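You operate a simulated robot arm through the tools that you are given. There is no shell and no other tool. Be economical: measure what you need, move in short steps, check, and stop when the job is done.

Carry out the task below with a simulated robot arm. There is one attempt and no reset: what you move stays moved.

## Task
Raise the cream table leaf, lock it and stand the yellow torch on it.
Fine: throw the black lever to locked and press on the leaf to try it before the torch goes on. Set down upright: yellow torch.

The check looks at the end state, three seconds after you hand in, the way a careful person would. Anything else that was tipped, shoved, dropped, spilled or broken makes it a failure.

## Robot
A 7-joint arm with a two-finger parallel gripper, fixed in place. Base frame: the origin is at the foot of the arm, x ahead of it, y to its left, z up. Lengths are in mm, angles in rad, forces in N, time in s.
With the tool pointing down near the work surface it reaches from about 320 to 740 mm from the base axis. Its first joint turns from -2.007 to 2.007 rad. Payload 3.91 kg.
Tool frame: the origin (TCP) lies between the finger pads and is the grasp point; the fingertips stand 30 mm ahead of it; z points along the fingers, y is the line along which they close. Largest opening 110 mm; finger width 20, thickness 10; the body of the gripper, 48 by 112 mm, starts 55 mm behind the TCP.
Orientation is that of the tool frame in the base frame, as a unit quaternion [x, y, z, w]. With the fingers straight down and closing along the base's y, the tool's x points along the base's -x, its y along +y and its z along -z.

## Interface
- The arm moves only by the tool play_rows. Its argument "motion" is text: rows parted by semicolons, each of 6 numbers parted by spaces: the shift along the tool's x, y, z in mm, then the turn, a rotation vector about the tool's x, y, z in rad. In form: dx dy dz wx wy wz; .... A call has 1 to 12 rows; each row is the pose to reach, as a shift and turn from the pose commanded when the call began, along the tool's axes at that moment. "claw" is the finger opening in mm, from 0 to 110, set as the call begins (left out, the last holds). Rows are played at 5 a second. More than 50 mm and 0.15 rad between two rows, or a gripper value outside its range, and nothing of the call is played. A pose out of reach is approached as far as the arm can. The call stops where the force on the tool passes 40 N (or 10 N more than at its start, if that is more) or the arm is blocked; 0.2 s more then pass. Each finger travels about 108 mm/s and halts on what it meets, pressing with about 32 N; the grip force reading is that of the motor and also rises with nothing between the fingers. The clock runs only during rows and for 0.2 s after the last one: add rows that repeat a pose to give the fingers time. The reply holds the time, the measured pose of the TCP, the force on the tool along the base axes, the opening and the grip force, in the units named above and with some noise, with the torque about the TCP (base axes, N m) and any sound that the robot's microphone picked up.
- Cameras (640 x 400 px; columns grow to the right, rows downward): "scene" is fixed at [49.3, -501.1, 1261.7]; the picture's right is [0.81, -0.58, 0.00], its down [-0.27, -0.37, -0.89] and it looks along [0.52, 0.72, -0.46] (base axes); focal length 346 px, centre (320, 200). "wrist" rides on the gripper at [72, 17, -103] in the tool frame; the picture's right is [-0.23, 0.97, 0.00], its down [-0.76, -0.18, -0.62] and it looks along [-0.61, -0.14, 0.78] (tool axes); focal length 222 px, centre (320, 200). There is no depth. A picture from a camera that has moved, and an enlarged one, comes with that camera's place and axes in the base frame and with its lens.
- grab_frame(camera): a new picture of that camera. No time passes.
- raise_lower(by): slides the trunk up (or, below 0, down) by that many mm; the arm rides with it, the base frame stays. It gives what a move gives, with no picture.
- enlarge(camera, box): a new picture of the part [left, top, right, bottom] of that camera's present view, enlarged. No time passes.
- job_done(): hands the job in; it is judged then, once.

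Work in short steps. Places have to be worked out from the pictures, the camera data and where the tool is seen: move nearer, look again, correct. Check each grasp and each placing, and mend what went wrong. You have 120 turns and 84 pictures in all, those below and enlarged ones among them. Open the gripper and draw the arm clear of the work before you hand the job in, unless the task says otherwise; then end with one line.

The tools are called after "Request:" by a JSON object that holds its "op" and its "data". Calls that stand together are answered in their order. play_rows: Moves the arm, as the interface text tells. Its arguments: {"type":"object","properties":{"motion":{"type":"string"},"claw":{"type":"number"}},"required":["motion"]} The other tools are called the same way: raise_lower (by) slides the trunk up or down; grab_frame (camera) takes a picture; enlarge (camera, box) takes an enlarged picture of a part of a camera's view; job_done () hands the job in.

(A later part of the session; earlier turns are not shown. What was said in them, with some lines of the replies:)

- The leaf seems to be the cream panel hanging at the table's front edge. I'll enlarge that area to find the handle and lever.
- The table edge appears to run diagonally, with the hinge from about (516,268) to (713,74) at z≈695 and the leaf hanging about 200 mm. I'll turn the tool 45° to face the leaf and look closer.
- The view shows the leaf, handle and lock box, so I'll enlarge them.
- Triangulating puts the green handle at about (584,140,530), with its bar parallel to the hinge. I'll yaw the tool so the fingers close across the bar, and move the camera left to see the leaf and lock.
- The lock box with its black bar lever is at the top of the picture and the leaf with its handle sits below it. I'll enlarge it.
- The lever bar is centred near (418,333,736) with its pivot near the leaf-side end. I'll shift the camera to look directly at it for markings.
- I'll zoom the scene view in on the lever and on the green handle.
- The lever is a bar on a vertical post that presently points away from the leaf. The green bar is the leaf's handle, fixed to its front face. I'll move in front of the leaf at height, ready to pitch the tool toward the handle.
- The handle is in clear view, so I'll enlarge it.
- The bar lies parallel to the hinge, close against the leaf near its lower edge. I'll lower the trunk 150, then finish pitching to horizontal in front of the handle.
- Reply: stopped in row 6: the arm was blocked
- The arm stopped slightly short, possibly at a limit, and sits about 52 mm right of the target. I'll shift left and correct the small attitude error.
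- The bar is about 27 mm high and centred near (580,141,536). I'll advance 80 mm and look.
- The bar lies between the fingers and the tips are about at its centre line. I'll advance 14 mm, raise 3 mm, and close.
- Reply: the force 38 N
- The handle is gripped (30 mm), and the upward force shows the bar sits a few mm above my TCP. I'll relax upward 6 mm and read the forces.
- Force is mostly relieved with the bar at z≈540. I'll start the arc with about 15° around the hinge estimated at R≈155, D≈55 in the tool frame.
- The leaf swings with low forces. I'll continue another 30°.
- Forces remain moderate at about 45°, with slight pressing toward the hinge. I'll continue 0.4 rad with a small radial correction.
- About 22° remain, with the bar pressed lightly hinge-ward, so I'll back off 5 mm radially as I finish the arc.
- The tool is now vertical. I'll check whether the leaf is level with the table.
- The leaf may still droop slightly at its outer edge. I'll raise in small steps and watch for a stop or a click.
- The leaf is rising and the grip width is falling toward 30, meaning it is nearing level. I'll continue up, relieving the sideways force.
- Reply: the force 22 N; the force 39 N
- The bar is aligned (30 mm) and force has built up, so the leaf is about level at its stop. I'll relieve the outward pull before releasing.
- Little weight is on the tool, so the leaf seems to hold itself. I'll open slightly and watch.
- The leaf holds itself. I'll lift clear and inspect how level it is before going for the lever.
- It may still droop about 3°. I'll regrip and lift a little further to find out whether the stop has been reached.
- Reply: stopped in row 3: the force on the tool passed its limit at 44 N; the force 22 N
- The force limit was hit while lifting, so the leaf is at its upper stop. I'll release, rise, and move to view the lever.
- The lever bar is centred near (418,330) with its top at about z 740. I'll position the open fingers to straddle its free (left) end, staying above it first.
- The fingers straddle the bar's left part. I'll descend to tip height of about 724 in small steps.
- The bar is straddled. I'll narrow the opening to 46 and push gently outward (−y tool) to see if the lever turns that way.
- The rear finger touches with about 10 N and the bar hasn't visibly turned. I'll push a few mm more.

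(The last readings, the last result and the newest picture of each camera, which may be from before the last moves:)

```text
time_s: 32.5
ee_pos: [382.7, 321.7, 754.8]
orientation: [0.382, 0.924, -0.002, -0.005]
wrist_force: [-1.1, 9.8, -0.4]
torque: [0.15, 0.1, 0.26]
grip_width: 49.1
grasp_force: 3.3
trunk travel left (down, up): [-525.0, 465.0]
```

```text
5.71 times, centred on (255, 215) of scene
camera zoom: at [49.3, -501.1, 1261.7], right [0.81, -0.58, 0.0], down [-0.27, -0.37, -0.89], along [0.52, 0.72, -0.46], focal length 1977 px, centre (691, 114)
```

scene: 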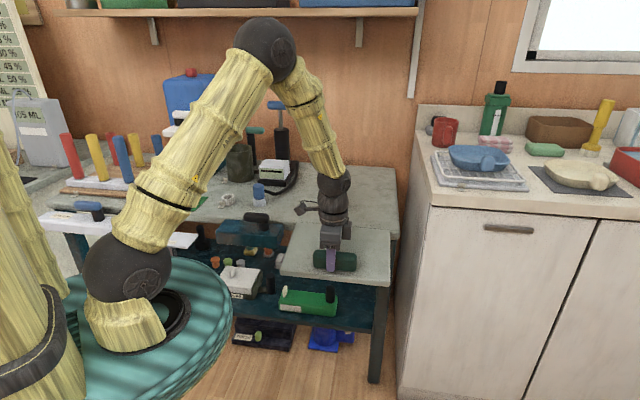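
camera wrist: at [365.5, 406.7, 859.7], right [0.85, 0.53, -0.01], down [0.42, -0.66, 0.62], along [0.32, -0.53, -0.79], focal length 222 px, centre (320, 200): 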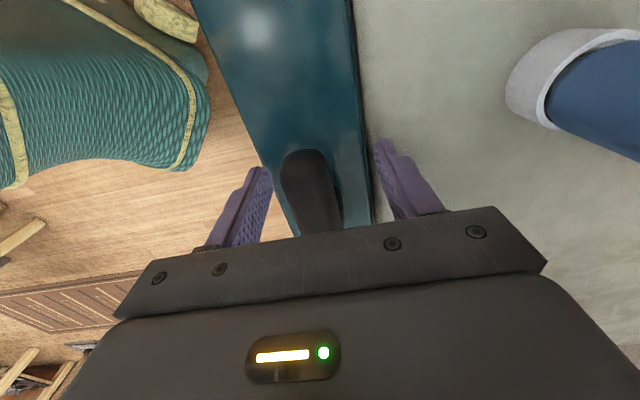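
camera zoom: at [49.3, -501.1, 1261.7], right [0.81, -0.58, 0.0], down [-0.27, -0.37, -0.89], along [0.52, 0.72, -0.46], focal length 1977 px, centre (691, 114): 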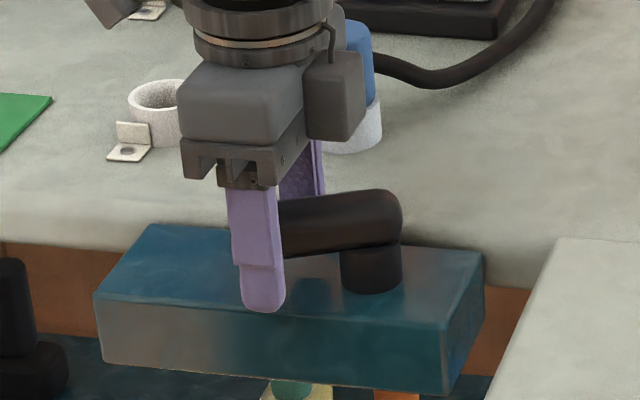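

The lever turns outward. I'll follow the arc about the post (≈(432,316)) with yaw.

Request:
{"op": "play_rows", "data": {"motion": "-4.6 -5.1 0 0 0 -0.14; -9.8 -9.6 0 0 0 -0.28; -15.6 -13.3 0 0 0 -0.42; -21.9 -16.1 0 0 0 -0.56; -28.5 -18.1 0 0 0 -0.70; -28.5 -18.1 0 0 0 -0.70"}}

Request:
{"op": "enlarge", "data": {"camera": "scene", "box": [205, 180, 305, 250]}}

Request:
{"op": "grab_frame", "data": {"camera": "wrist"}}

```text
time_s: 33.9
ee_pos: [388.4, 291.8, 754.7]
orientation: [0.04, 0.999, 0.0, -0.004]
wrist_force: [-8.6, 23.3, -3.6]
torque: [0.0, -0.32, 0.47]
grip_width: 56.9
grasp_force: 11.3
trunk travel left (down, up): [-525.0, 465.0]
```

```text
5.71 times, centred on (255, 215) of scene
camera zoom: at [49.3, -501.1, 1261.7], right [0.81, -0.58, 0.0], down [-0.27, -0.37, -0.89], along [0.52, 0.72, -0.46], focal length 1977 px, centre (691, 114)
```

zoom: 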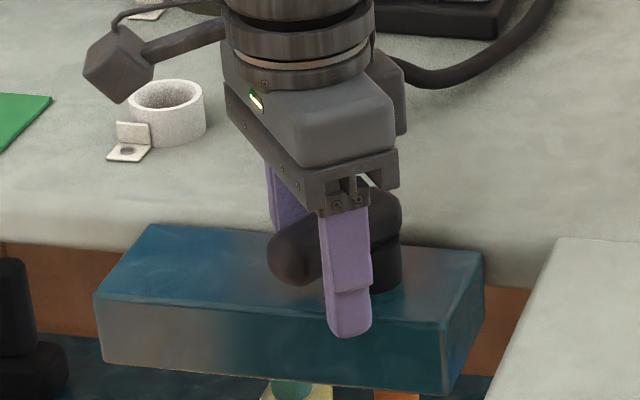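

```text
40 pictures are left
camera wrist: at [320.3, 315.1, 859.9], right [0.3, 0.95, 0.0], down [0.75, -0.24, 0.62], along [0.59, -0.19, -0.79], focal length 222 px, centre (320, 200)
```

wrist: 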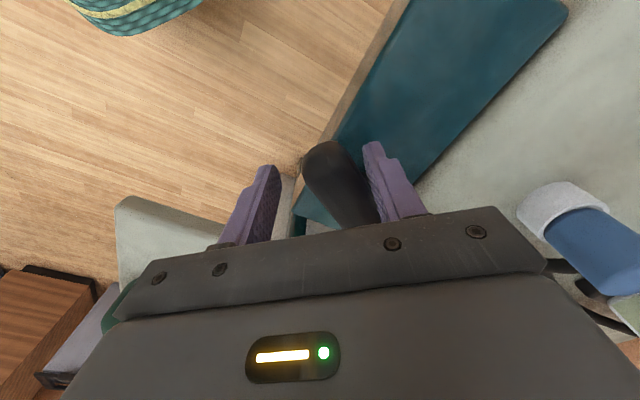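

The lever has turned about 45° and moves under moderate force. I'll continue the arc.

Request:
{"op": "play_rows", "data": {"motion": "-4.3 -5.5 0 0 0 -0.14; -9.2 -10.4 0 0 0 -0.28; -14.9 -14.5 0 0 0 -0.42; -21 -17.8 0 0 0 -0.56; -27.6 -20.2 0 0 0 -0.70; -27.6 -20.2 0 0 0 -0.70", "claw": 40}}

Request:
{"op": "enlarge", "data": {"camera": "scene", "box": [205, 180, 305, 250]}}

```text
time_s: 34.4
ee_pos: [393.1, 291.5, 755.8]
orientation: [-0.045, 0.999, 0.006, -0.003]
wrist_force: [-6.5, 28.9, -8.6]
torque: [-0.47, 0.03, 0.38]
grip_width: 54.4
grasp_force: 14.4
trunk travel left (down, up): [-525.0, 465.0]
stopped in row 2: the force on the tool passed its limit at 42 N (the readings are from after the stop); the commanded pose is now the measured one
```

```text
5.71 times, centred on (255, 215) of scene
camera zoom: at [49.3, -501.1, 1261.7], right [0.81, -0.58, 0.0], down [-0.27, -0.37, -0.89], along [0.52, 0.72, -0.46], focal length 1977 px, centre (691, 114)
```

zoom: 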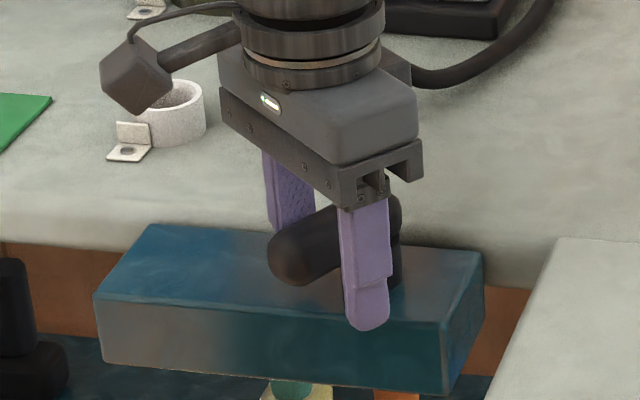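

The bar stopped at about 50° of turn, which might be its end stop. I'll ease back, move toward the bar's tip for leverage, and push once more to confirm.

Request:
{"op": "play_rows", "data": {"motion": "0 6 0 0 0 0; 10 6 0 0 0 0; 10 0 0 0 0 0; 10 -6 0 0 0 0; 10 -12 0 0 0 0; 10 -16 0 0 0 0", "claw": 50}}

Request:
{"op": "enlarge", "data": {"camera": "scene", "box": [205, 180, 305, 250]}}

Request:
{"op": "grab_frame", "data": {"camera": "wrist"}}

```text
time_s: 35.6
ee_pos: [384.5, 283.7, 756.3]
orientation: [-0.05, 0.999, 0.01, -0.001]
wrist_force: [-4.3, 25.2, -6.1]
torque: [-0.34, -0.32, 0.29]
grip_width: 63.1
grasp_force: 13.1
trunk travel left (down, up): [-525.0, 465.0]
stopped in row 6: the force on the tool passed its limit at 42 N (the readings are from after the stop); the commanded pose is now the measured one
```

```text
5.71 times, centred on (255, 215) of scene
camera zoom: at [49.3, -501.1, 1261.7], right [0.81, -0.58, 0.0], down [-0.27, -0.37, -0.89], along [0.52, 0.72, -0.46], focal length 1977 px, centre (691, 114)
```

zoom: 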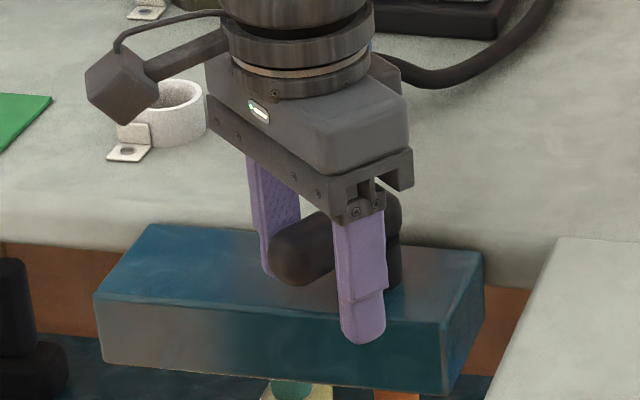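

```text
37 pictures are left
camera wrist: at [312.6, 292.8, 861.2], right [0.13, 0.99, 0.02], down [0.78, -0.11, 0.62], along [0.62, -0.06, -0.78], focal length 222 px, centre (320, 200)
```

wrist: 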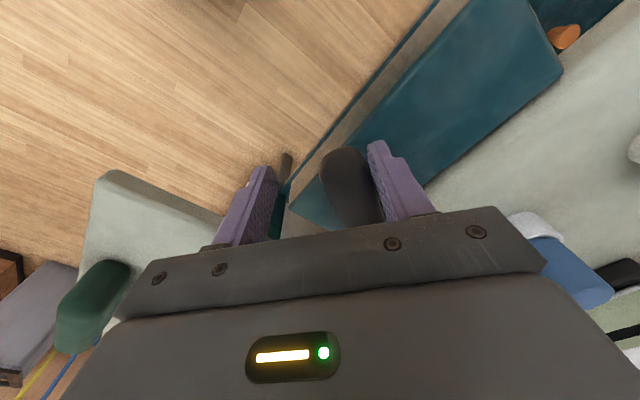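

The bar is against a hard stop at about 50°. I'll back off, rise, and go over the leaf's left outer part to press-test the lock.

Request:
{"op": "play_rows", "data": {"motion": "0 6 0 0 0 0; 0 6 -30 0 0 0; 0 6 -70 0 0 0", "claw": 70}}

Request:
{"op": "play_rows", "data": {"motion": "-10 -48 0 0 0 0; -20 -96 0 0 0 0; -30 -144 0 0 0 0; -39 -192 0 0 0 0", "claw": 0}}

Request:
{"op": "enlarge", "data": {"camera": "scene", "box": [205, 180, 405, 290]}}

Request:
{"op": "grab_frame", "data": {"camera": "wrist"}}

```text
time_s: 36.4
ee_pos: [385.6, 282.5, 826.7]
orientation: [-0.047, 0.999, 0.008, 0.0]
wrist_force: [0.3, 0.4, 0.7]
torque: [-0.04, 0.01, 0.02]
grip_width: 69.9
grasp_force: 0.2
trunk travel left (down, up): [-525.0, 465.0]
```

```text
time_s: 37.4
ee_pos: [443.5, 95.9, 824.3]
orientation: [-0.047, 0.999, 0.008, 0.0]
wrist_force: [0.1, 0.0, -0.1]
torque: [0.0, 0.04, 0.01]
grip_width: 0.1
grasp_force: 31.2
trunk travel left (down, up): [-525.0, 465.0]
```

```text
3.20 times, centred on (305, 235) of scene
camera zoom: at [49.3, -501.1, 1261.7], right [0.81, -0.58, 0.0], down [-0.27, -0.37, -0.89], along [0.52, 0.72, -0.46], focal length 1107 px, centre (368, 88)
```

zoom: 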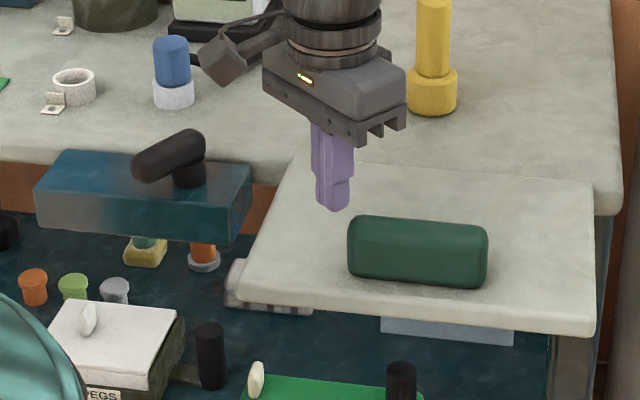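

```text
35 pictures are left
camera wrist: at [370.9, 105.5, 928.7], right [0.13, 0.99, 0.02], down [0.78, -0.11, 0.62], along [0.62, -0.07, -0.78], focal length 222 px, centre (320, 200)
```

wrist: 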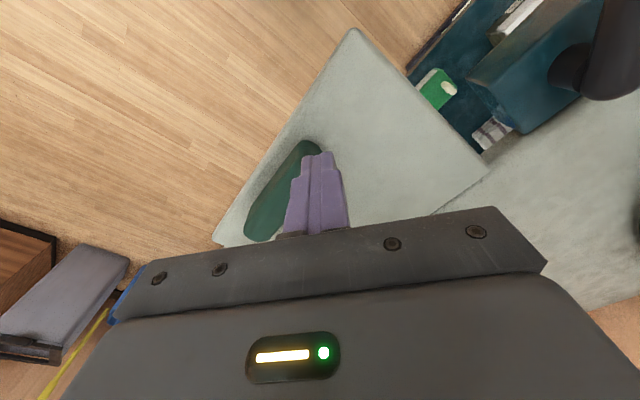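

I'll shift to clear leaf surface left of the handle and descend close to it.

Request:
{"op": "play_rows", "data": {"motion": "4 35 0 0 0 0; 4 35 40 0 0 0; 4 35 78 0 0 0"}}

Request:
{"op": "play_rows", "data": {"motion": "0 0 3 0 0 0; 0 0 6 0 0 0; 0 0 9 0 0 0"}}

Request:
{"op": "enlarge", "data": {"camera": "scene", "box": [205, 180, 405, 290]}}

```text
time_s: 38.2
ee_pos: [434.3, 130.8, 758.6]
orientation: [-0.047, 0.999, 0.008, 0.0]
wrist_force: [-4.4, -1.5, 9.1]
torque: [-0.07, 0.05, 0.05]
grip_width: 0.0
grasp_force: 31.8
trunk travel left (down, up): [-525.0, 465.0]
stopped in row 3: the force on the tool passed its limit at 83 N (the readings are from after the stop); the commanded pose is now the measured one
```

```text
time_s: 38.7
ee_pos: [435.1, 132.4, 758.6]
orientation: [-0.047, 0.999, 0.009, 0.003]
wrist_force: [-9.9, -3.4, 24.7]
torque: [-0.11, 0.06, 0.01]
grip_width: 0.0
grasp_force: 32.0
trunk travel left (down, up): [-525.0, 465.0]
stopped in row 2: the force on the tool passed its limit at 45 N (the readings are from after the stop); the commanded pose is now the measured one
```

```text
3.20 times, centred on (305, 235) of scene
camera zoom: at [49.3, -501.1, 1261.7], right [0.81, -0.58, 0.0], down [-0.27, -0.37, -0.89], along [0.52, 0.72, -0.46], focal length 1107 px, centre (368, 88)
```

zoom: 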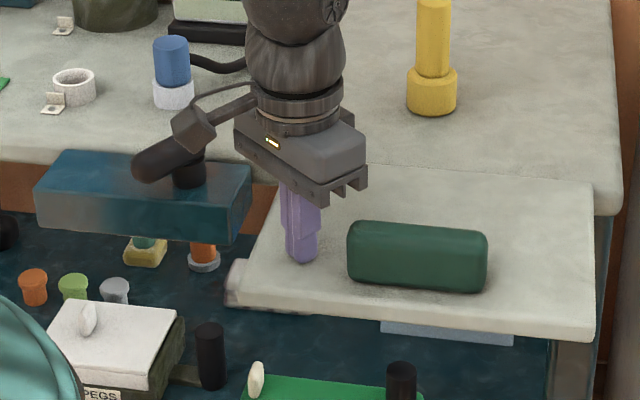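

The press met firm resistance (45 N with no motion), so the lock appears to hold; the leaf surface there is at z≈728. I'll lift off and re-inspect the leaf and lever.

Request:
{"op": "play_rows", "data": {"motion": "0 0 -20 0 0 0; 0 0 -60 0 0 0; 0 0 -100 0 0 0"}}

Request:
{"op": "enlarge", "data": {"camera": "scene", "box": [205, 180, 405, 290]}}

Request:
{"op": "grab_frame", "data": {"camera": "wrist"}}

```text
time_s: 39.5
ee_pos: [435.8, 130.5, 857.3]
orientation: [-0.048, 0.999, 0.008, 0.002]
wrist_force: [0.8, -0.9, 0.3]
torque: [0.01, 0.01, 0.03]
grip_width: 0.0
grasp_force: 32.2
trunk travel left (down, up): [-525.0, 465.0]
```

```text
3.20 times, centred on (305, 235) of scene
camera zoom: at [49.3, -501.1, 1261.7], right [0.81, -0.58, 0.0], down [-0.27, -0.37, -0.89], along [0.52, 0.72, -0.46], focal length 1107 px, centre (368, 88)
```

zoom: 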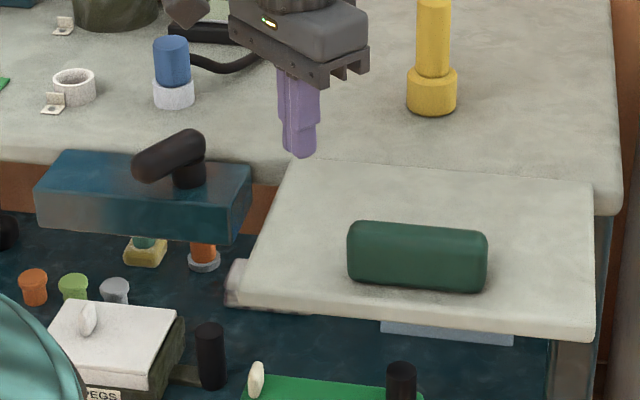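

```text
32 pictures are left
camera wrist: at [363.9, 140.5, 960.7], right [0.13, 0.99, 0.02], down [0.77, -0.12, 0.62], along [0.62, -0.07, -0.78], focal length 222 px, centre (320, 200)
```

wrist: 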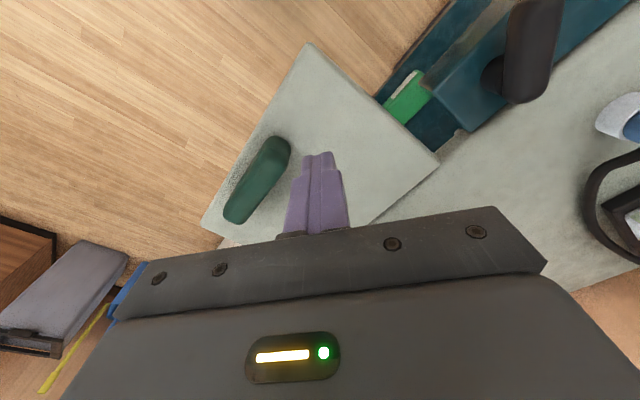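

The leaf's outer edge settled about 5 mm. I'll press again slowly in the same place to see whether it yields further.

Request:
{"op": "play_rows", "data": {"motion": "0 0 40 0 0 0; 0 0 80 0 0 0; 0 0 92 0 0 0; 0 0 95 0 0 0; 0 0 97 0 0 0; 0 0 98 0 0 0; 0 0 99 0 0 0"}}

Request:
{"op": "play_rows", "data": {"motion": "0 0 1 0 0 0; 0 0 2 0 0 0; 0 0 3 0 0 0; 0 0 4 0 0 0; 0 0 4 0 0 0; 0 0 4 0 0 0"}}

Request:
{"op": "enlarge", "data": {"camera": "scene", "box": [205, 180, 405, 290]}}

```text
time_s: 41.1
ee_pos: [435.4, 131.9, 758.4]
orientation: [-0.046, 0.999, 0.009, 0.003]
wrist_force: [-0.8, -1.1, 11.1]
torque: [-0.04, -0.1, 0.03]
grip_width: 0.0
grasp_force: 31.6
trunk travel left (down, up): [-525.0, 465.0]
```

```text
time_s: 41.9
ee_pos: [435.4, 130.9, 756.8]
orientation: [-0.047, 0.999, 0.009, 0.005]
wrist_force: [-9.7, -3.6, 23.9]
torque: [-0.03, 0.03, 0.03]
grip_width: 0.1
grasp_force: 32.1
trunk travel left (down, up): [-525.0, 465.0]
stopped in row 4: the force on the tool passed its limit at 42 N (the readings are from after the stop); the commanded pose is now the measured one
```

```text
3.20 times, centred on (305, 235) of scene
camera zoom: at [49.3, -501.1, 1261.7], right [0.81, -0.58, 0.0], down [-0.27, -0.37, -0.89], along [0.52, 0.72, -0.46], focal length 1107 px, centre (368, 88)
```

zoom: 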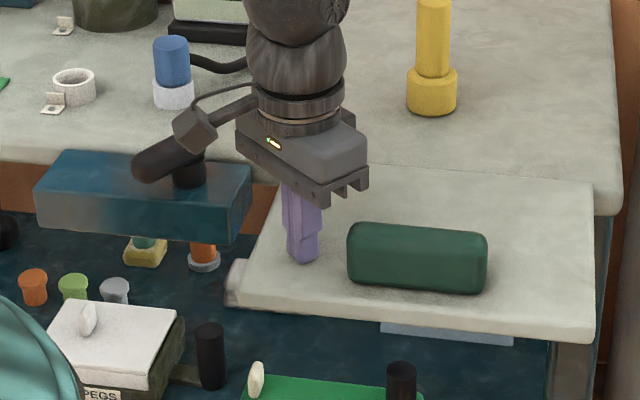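

It resists over 40 N with barely any yielding, so it is locked. To be sure the lever is fully thrown now that the leaf has settled, I'll push the lever's tip again with closed fingers.

Request:
{"op": "play_rows", "data": {"motion": "0 0 -45 0 0 0; 0 0 -80 0 0 0; 7 43 -80 0 0 0; 15 86 -80 0 0 0; 22 129 -80 0 0 0; 30 172 -80 0 0 0; 37 213 -80 0 0 0; 37 213 -40 0 0 0; 37 213 -10 0 0 0; 37 213 0 0 0 0"}}

Request:
{"op": "play_rows", "data": {"motion": "0 -5 0 0 0 0; 0 -10 0 0 0 0; 0 -15 0 0 0 0; 0 -20 0 0 0 0; 0 -25 0 0 0 0; 0 -30 0 0 0 0"}}

Request:
{"op": "enlarge", "data": {"camera": "scene", "box": [205, 180, 305, 250]}}

```text
time_s: 44.1
ee_pos: [382.0, 342.4, 758.7]
orientation: [-0.047, 0.999, 0.008, 0.003]
wrist_force: [0.0, 0.3, 1.0]
torque: [-0.01, 0.03, -0.04]
grip_width: 0.0
grasp_force: 31.4
trunk travel left (down, up): [-525.0, 465.0]
```

```text
time_s: 45.2
ee_pos: [381.3, 329.3, 759.4]
orientation: [-0.053, 0.998, 0.016, 0.007]
wrist_force: [-1.5, 12.6, -2.0]
torque: [-0.07, -0.01, 0.13]
grip_width: 0.0
grasp_force: 32.4
trunk travel left (down, up): [-525.0, 465.0]
stopped in row 5: the force on the tool passed its limit at 44 N (the readings are from after the stop); the commanded pose is now the measured one
```

```text
5.71 times, centred on (255, 215) of scene
camera zoom: at [49.3, -501.1, 1261.7], right [0.81, -0.58, 0.0], down [-0.27, -0.37, -0.89], along [0.52, 0.72, -0.46], focal length 1977 px, centre (691, 114)
```

zoom: 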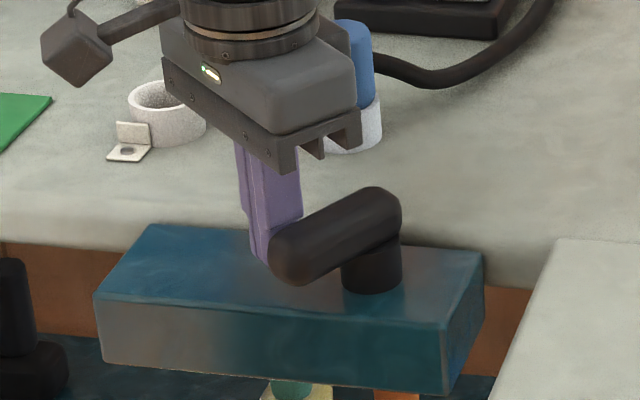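

The lever is firmly at its stop. I'll retreat upward and re-measure the leaf's tilt with the same zoom as before.

Request:
{"op": "play_rows", "data": {"motion": "0 8 0 0 0 0; 0 8 -45 0 0 0; 0 8 -90 0 0 0"}}

Request:
{"op": "enlarge", "data": {"camera": "scene", "box": [275, 210, 405, 285]}}

```text
time_s: 46.0
ee_pos: [379.1, 330.9, 851.0]
orientation: [-0.05, 0.999, 0.014, 0.006]
wrist_force: [-0.2, -0.1, -0.2]
torque: [-0.03, 0.02, -0.02]
grip_width: 0.0
grasp_force: 32.0
trunk travel left (down, up): [-525.0, 465.0]
```

```text
4.92 times, centred on (340, 248) of scene
camera zoom: at [49.3, -501.1, 1261.7], right [0.81, -0.58, 0.0], down [-0.27, -0.37, -0.89], along [0.52, 0.72, -0.46], focal length 1703 px, centre (222, -34)
```

zoom: 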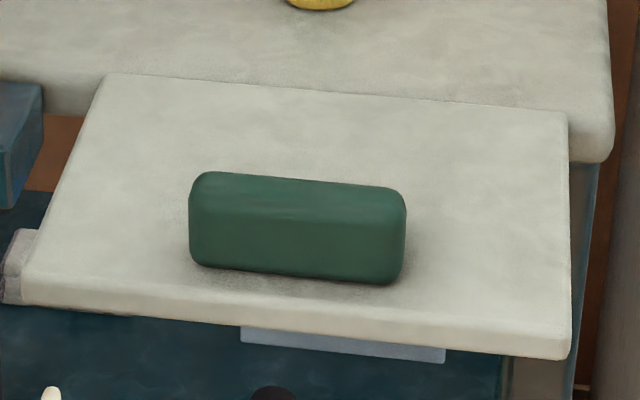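

The leaf is only about 1.5° off its stop and the lock holds firmly. Next is the torch, so I'll move to view it from nearer.

Request:
{"op": "play_rows", "data": {"motion": "0 0 -40 0 0 0; -43 -14 -55 0 0 0; -87 -29 -55 0 0 0; -130 -43 -55 0 0 0; -174 -58 -55 0 0 0; -217 -72 -55 0 0 0", "claw": 90}}

Request:
{"op": "grab_frame", "data": {"camera": "wrist"}}

Request:
{"op": "grab_frame", "data": {"camera": "scene"}}

```text
time_s: 47.4
ee_pos: [605.5, 280.7, 906.3]
orientation: [-0.052, 0.999, 0.014, 0.005]
wrist_force: [-0.3, 0.5, 0.0]
torque: [-0.01, -0.01, 0.02]
grip_width: 90.0
grasp_force: 0.0
trunk travel left (down, up): [-525.0, 465.0]
```

```text
28 pictures are left
camera wrist: at [531.8, 287.8, 1009.3], right [0.13, 0.99, 0.03], down [0.77, -0.12, 0.63], along [0.63, -0.05, -0.78], focal length 222 px, centre (320, 200)
```

wrist: 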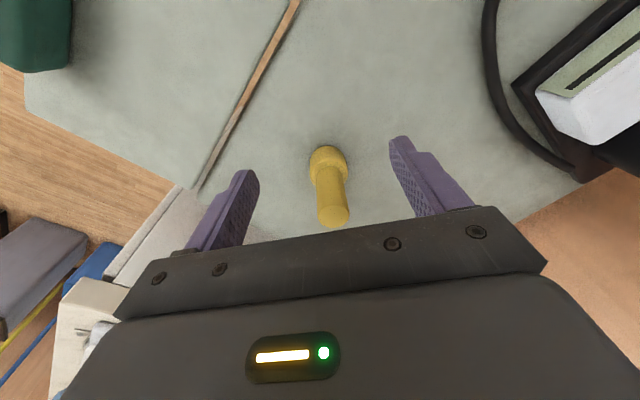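

```text
27 pictures are left
```

scene: 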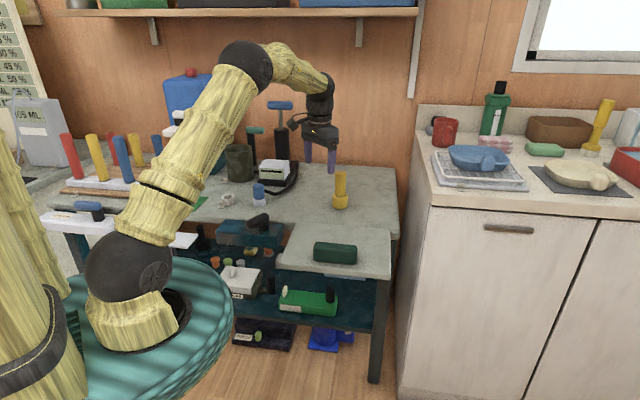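

Both cameras agree on the torch at about (698,290), standing upright with its top near z 832. I'll move above it at the current height and see whether the arm reaches.

Request:
{"op": "play_rows", "data": {"motion": "-46 0 0 0 0 0; -92 0 0 0 0 0; -92 0 0 0 0 0"}}

Request:
{"op": "grab_frame", "data": {"camera": "wrist"}}

Request:
{"op": "enlarge", "data": {"camera": "scene", "box": [275, 120, 405, 220]}}

```text
time_s: 48.2
ee_pos: [683.7, 289.1, 905.5]
orientation: [-0.052, 0.999, 0.014, 0.004]
wrist_force: [1.3, -0.1, -0.8]
torque: [-0.01, 0.05, 0.03]
grip_width: 89.9
grasp_force: 0.0
out of reach, approached as far as the arm can: row 2, 3
trunk travel left (down, up): [-525.0, 465.0]
```

```text
26 pictures are left
camera wrist: at [611.1, 296.5, 1009.1], right [0.13, 0.99, 0.03], down [0.77, -0.12, 0.63], along [0.62, -0.06, -0.78], focal length 222 px, centre (320, 200)
```

wrist: 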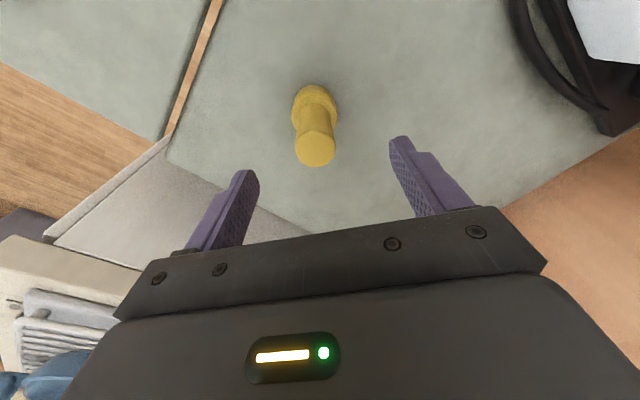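

```text
4.00 times, centred on (340, 170) of scene
camera zoom: at [49.3, -501.1, 1261.7], right [0.81, -0.58, 0.0], down [-0.27, -0.37, -0.89], along [0.52, 0.72, -0.46], focal length 1384 px, centre (240, 320)
```

zoom: 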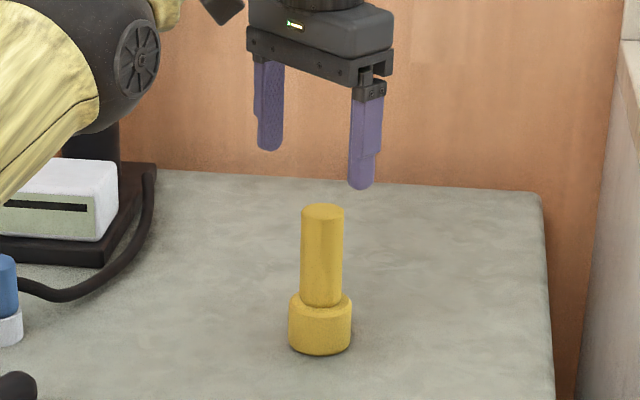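

Refined torch axis is about (688,289) with its top at z≈840; the TCP is at (684,289). I'll descend around it to z≈812 and look before closing.

Request:
{"op": "play_rows", "data": {"motion": "0 0 30 0 0 0; 0 0 60 0 0 0; 0 0 93 0 0 0"}}

Request:
{"op": "grab_frame", "data": {"camera": "wrist"}}

Request:
{"op": "enlarge", "data": {"camera": "scene", "box": [275, 120, 405, 220]}}

```text
time_s: 49.0
ee_pos: [683.4, 292.1, 813.9]
orientation: [-0.052, 0.999, 0.014, 0.006]
wrist_force: [-0.7, -0.5, 0.3]
torque: [0.0, 0.03, 0.0]
grip_width: 89.9
grasp_force: 0.0
trunk travel left (down, up): [-525.0, 465.0]
```

```text
24 pictures are left
camera wrist: at [610.6, 299.5, 917.6], right [0.13, 0.99, 0.03], down [0.77, -0.12, 0.63], along [0.63, -0.06, -0.78], focal length 222 px, centre (320, 200)
```

wrist: 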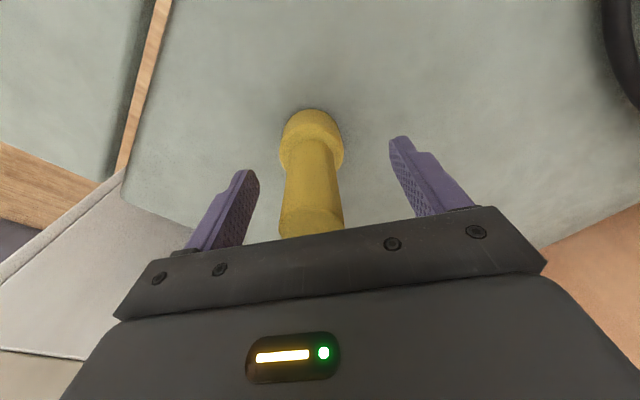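

```text
4.00 times, centred on (340, 170) of scene
camera zoom: at [49.3, -501.1, 1261.7], right [0.81, -0.58, 0.0], down [-0.27, -0.37, -0.89], along [0.52, 0.72, -0.46], focal length 1384 px, centre (240, 320)
```

zoom: 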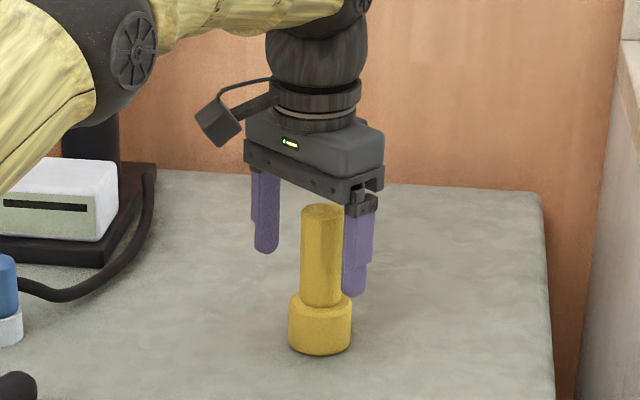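

The torch handle sits between the fingers, about 4 mm toward −y. I'll centre on it and close.

Request:
{"op": "play_rows", "data": {"motion": "-2 -4 0 0 0 0; -2 -4 0 0 0 0"}}

Request:
{"op": "play_rows", "data": {"motion": "0 0 0 0 0 0; 0 0 0 0 0 0; 0 0 0 0 0 0; 0 0 0 0 0 0", "claw": 15}}

Request:
{"op": "grab_frame", "data": {"camera": "wrist"}}

```text
time_s: 49.6
ee_pos: [686.2, 288.5, 815.0]
orientation: [-0.052, 0.998, 0.015, 0.006]
wrist_force: [-0.1, 1.6, 0.5]
torque: [0.01, 0.01, 0.05]
grip_width: 89.8
grasp_force: 0.0
trunk travel left (down, up): [-525.0, 465.0]
```

```text
time_s: 50.6
ee_pos: [686.5, 287.5, 815.1]
orientation: [-0.052, 0.999, 0.015, 0.006]
wrist_force: [0.8, -0.4, 0.8]
torque: [-0.08, -0.03, 0.03]
grip_width: 33.1
grasp_force: 31.6
trunk travel left (down, up): [-525.0, 465.0]
```

```text
22 pictures are left
camera wrist: at [613.3, 295.6, 918.0], right [0.13, 0.99, 0.03], down [0.77, -0.12, 0.63], along [0.63, -0.06, -0.78], focal length 222 px, centre (320, 200)
```

wrist: 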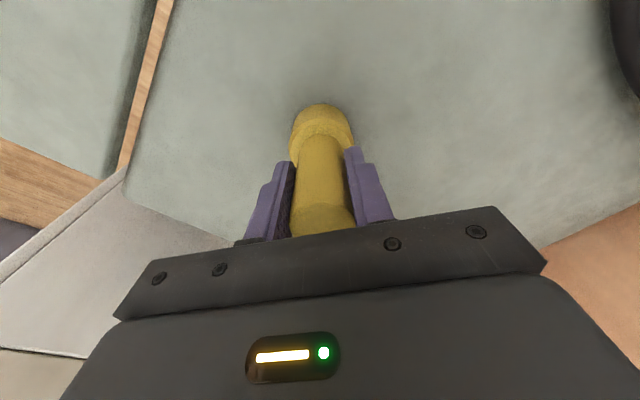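

The torch is gripped (33 mm). I'll lift it 80 mm and carry it over the leaf's free area, about (556,109).

Request:
{"op": "play_rows", "data": {"motion": "0 0 -15 0 0 0; 0 0 -45 0 0 0; 0 0 -80 0 0 0"}}

Request:
{"op": "play_rows", "data": {"motion": "25 -27 0 0 0 0; 49 -55 0 0 0 0; 74 -82 0 0 0 0; 99 -109 0 0 0 0; 123 -136 0 0 0 0; 148 -164 0 0 0 0; 148 -164 0 0 0 0"}}

Request:
{"op": "enlarge", "data": {"camera": "scene", "box": [245, 130, 405, 290]}}

Request:
{"op": "grab_frame", "data": {"camera": "wrist"}}

```text
time_s: 51.4
ee_pos: [685.3, 285.4, 895.4]
orientation: [-0.052, 0.999, 0.015, 0.006]
wrist_force: [0.3, 0.3, -1.6]
torque: [0.0, 0.0, 0.01]
grip_width: 33.2
grasp_force: 32.1
trunk travel left (down, up): [-525.0, 465.0]
```

```text
time_s: 53.0
ee_pos: [555.0, 106.2, 888.4]
orientation: [-0.051, 0.999, 0.015, 0.006]
wrist_force: [-1.0, -0.4, -1.4]
torque: [-0.01, -0.03, 0.03]
grip_width: 33.2
grasp_force: 31.7
trunk travel left (down, up): [-525.0, 465.0]
```

```text
2.50 times, centred on (325, 210) of scene
camera zoom: at [49.3, -501.1, 1261.7], right [0.81, -0.58, 0.0], down [-0.27, -0.37, -0.89], along [0.52, 0.72, -0.46], focal length 865 px, centre (308, 175)
```

zoom: 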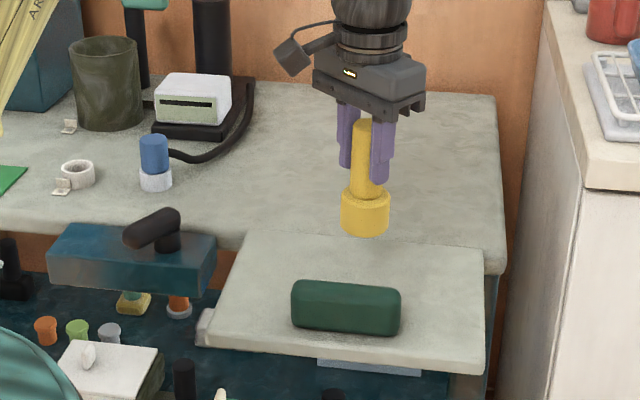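

```text
20 pictures are left
camera wrist: at [480.9, 114.3, 991.4], right [0.13, 0.99, 0.03], down [0.77, -0.12, 0.63], along [0.63, -0.05, -0.78], focal length 222 px, centre (320, 200)
```

wrist: 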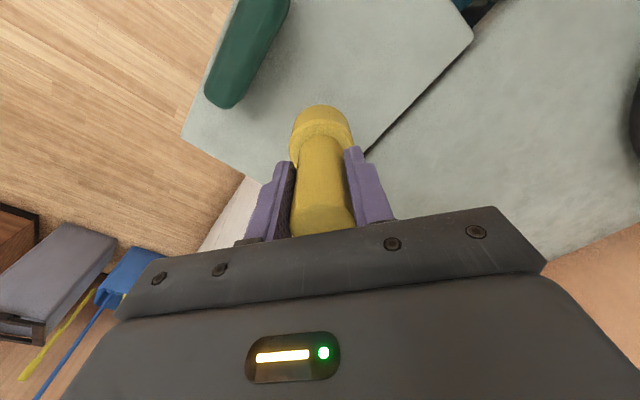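

The torch is over the leaf between the handle and the hinge. I'll descend to just above, then in small steps.

Request:
{"op": "play_rows", "data": {"motion": "0 0 25 0 0 0; 0 0 45 0 0 0; 0 0 56 0 0 0; 0 0 56 0 0 0"}}

Request:
{"op": "play_rows", "data": {"motion": "0 0 2 0 0 0; 0 0 4 0 0 0; 0 0 6 0 0 0; 0 0 6 0 0 0"}}

Request:
{"op": "enlarge", "data": {"camera": "scene", "box": [275, 170, 405, 290]}}

```text
time_s: 54.0
ee_pos: [555.4, 108.1, 831.5]
orientation: [-0.053, 0.998, 0.014, 0.005]
wrist_force: [-0.6, -0.8, -2.2]
torque: [0.0, 0.02, 0.01]
grip_width: 33.1
grasp_force: 31.7
trunk travel left (down, up): [-525.0, 465.0]
```

```text
time_s: 55.0
ee_pos: [555.8, 108.2, 826.0]
orientation: [-0.051, 0.999, 0.015, 0.006]
wrist_force: [1.2, 0.6, -1.0]
torque: [0.0, 0.03, -0.03]
grip_width: 33.4
grasp_force: 31.7
trunk travel left (down, up): [-525.0, 465.0]
```

```text
3.33 times, centred on (340, 230) of scene
camera zoom: at [49.3, -501.1, 1261.7], right [0.81, -0.58, 0.0], down [-0.27, -0.37, -0.89], along [0.52, 0.72, -0.46], focal length 1153 px, centre (253, 100)
```

zoom: 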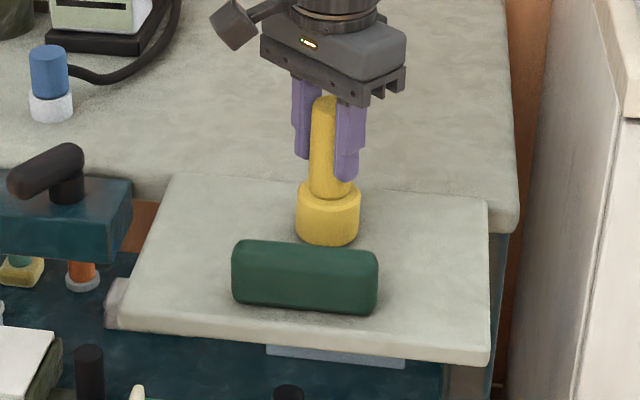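

No contact yet. I'll continue down in small steps.

Request:
{"op": "play_rows", "data": {"motion": "0 0 2 0 0 0; 0 0 4 0 0 0; 0 0 6 0 0 0; 0 0 6 0 0 0"}}

Request:
{"op": "play_rows", "data": {"motion": "0 0 1 0 0 0; 0 0 2 0 0 0; 0 0 3 0 0 0; 0 0 3 0 0 0"}}

```text
time_s: 56.0
ee_pos: [554.7, 109.6, 823.3]
orientation: [-0.05, 0.999, 0.015, 0.009]
wrist_force: [-2.9, -2.2, 29.4]
torque: [-0.34, -0.62, -0.09]
grip_width: 33.2
grasp_force: 31.9
trunk travel left (down, up): [-525.0, 465.0]
```

```text
time_s: 56.5
ee_pos: [554.6, 109.2, 823.5]
orientation: [-0.051, 0.999, 0.015, 0.011]
wrist_force: [-9.5, -1.6, 17.7]
torque: [-0.17, 0.29, -0.1]
grip_width: 33.3
grasp_force: 31.9
trunk travel left (down, up): [-525.0, 465.0]
stopped in row 2: the force on the tool passed its limit at 41 N (the readings are from after the stop); the commanded pose is now the measured one
```

Contact at TCP z≈823. I'll ease up 1 mm, then open to release.

Request:
{"op": "play_rows", "data": {"motion": "0 0 -1 0 0 0; 0 0 -1 0 0 0"}}

Request:
{"op": "play_rows", "data": {"motion": "0 0 0 0 0 0; 0 0 0 0 0 0; 0 0 0 0 0 0; 0 0 0 0 0 0", "claw": 60}}

Request:
{"op": "enlarge", "data": {"camera": "scene", "box": [275, 170, 405, 290]}}

```text
time_s: 57.1
ee_pos: [556.1, 108.8, 823.0]
orientation: [-0.051, 0.999, 0.016, 0.011]
wrist_force: [-10.9, -2.7, 18.0]
torque: [-0.2, 0.41, -0.05]
grip_width: 33.0
grasp_force: 31.8
trunk travel left (down, up): [-525.0, 465.0]
```

```text
time_s: 58.1
ee_pos: [556.5, 109.3, 820.8]
orientation: [-0.051, 0.999, 0.016, 0.01]
wrist_force: [0.6, -0.4, 0.0]
torque: [0.03, 0.02, -0.01]
grip_width: 60.4
grasp_force: 0.1
trunk travel left (down, up): [-525.0, 465.0]
```

```text
3.33 times, centred on (340, 230) of scene
camera zoom: at [49.3, -501.1, 1261.7], right [0.81, -0.58, 0.0], down [-0.27, -0.37, -0.89], along [0.52, 0.72, -0.46], focal length 1153 px, centre (253, 100)
```

zoom: 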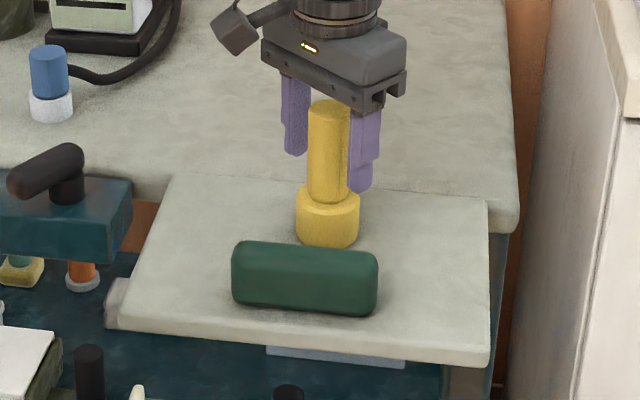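

The torch stands free on the leaf. I'll open wider, raise straight up, and draw the arm back toward the base.

Request:
{"op": "play_rows", "data": {"motion": "0 0 0 0 0 0; 0 0 -25 0 0 0; 0 0 -65 0 0 0; 0 0 -105 0 0 0; 0 0 -140 0 0 0", "claw": 80}}

Request:
{"op": "play_rows", "data": {"motion": "40 20 -20 0 0 0; 80 40 -40 0 0 0; 120 60 -60 0 0 0; 120 60 -60 0 0 0; 120 60 -60 0 0 0; 120 60 -60 0 0 0"}}

Request:
{"op": "enlarge", "data": {"camera": "scene", "box": [205, 150, 405, 290]}}

Request:
{"op": "grab_frame", "data": {"camera": "wrist"}}

```text
time_s: 59.3
ee_pos: [553.1, 104.9, 964.0]
orientation: [-0.051, 0.999, 0.015, 0.01]
wrist_force: [0.3, -1.3, 1.0]
torque: [0.02, -0.02, -0.03]
grip_width: 79.8
grasp_force: 0.1
trunk travel left (down, up): [-525.0, 465.0]
```

```text
time_s: 60.7
ee_pos: [428.3, 149.4, 1020.7]
orientation: [-0.05, 0.999, 0.015, 0.01]
wrist_force: [0.8, 1.1, -0.5]
torque: [0.02, -0.01, 0.0]
grip_width: 79.9
grasp_force: 0.1
trunk travel left (down, up): [-525.0, 465.0]
```

```text
2.86 times, centred on (305, 220) of scene
camera zoom: at [49.3, -501.1, 1261.7], right [0.81, -0.58, 0.0], down [-0.27, -0.37, -0.89], along [0.52, 0.72, -0.46], focal length 989 px, centre (363, 143)
```

zoom: 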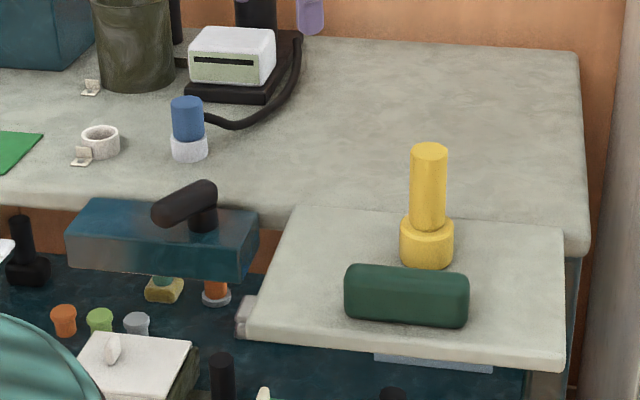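

```text
16 pictures are left
camera wrist: at [354.1, 158.0, 1124.5], right [0.13, 0.99, 0.03], down [0.76, -0.12, 0.63], along [0.63, -0.05, -0.77], focal length 222 px, centre (320, 200)
```

wrist: 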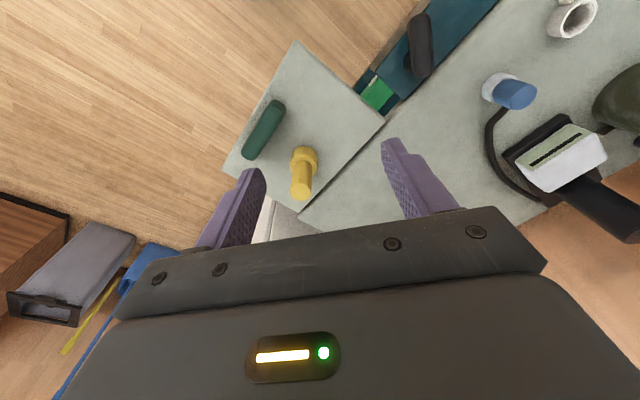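

The torch is upright on the leaf, the leaf hasn't moved, the lever is thrown, and the arm is clear, so I'm handing in.

Request:
{"op": "job_done", "data": {}}

```text
The job is handed in.
```

The leaf is up, the black lever is thrown to its stop, and the yellow torch stands upright on the leaf. The leaf took presses of over 40 N, but my first press hit harder than planned (83 N) and its outer edge settled about 5 mm, roughly 1.5° below its upper stop; it hasn't moved since.
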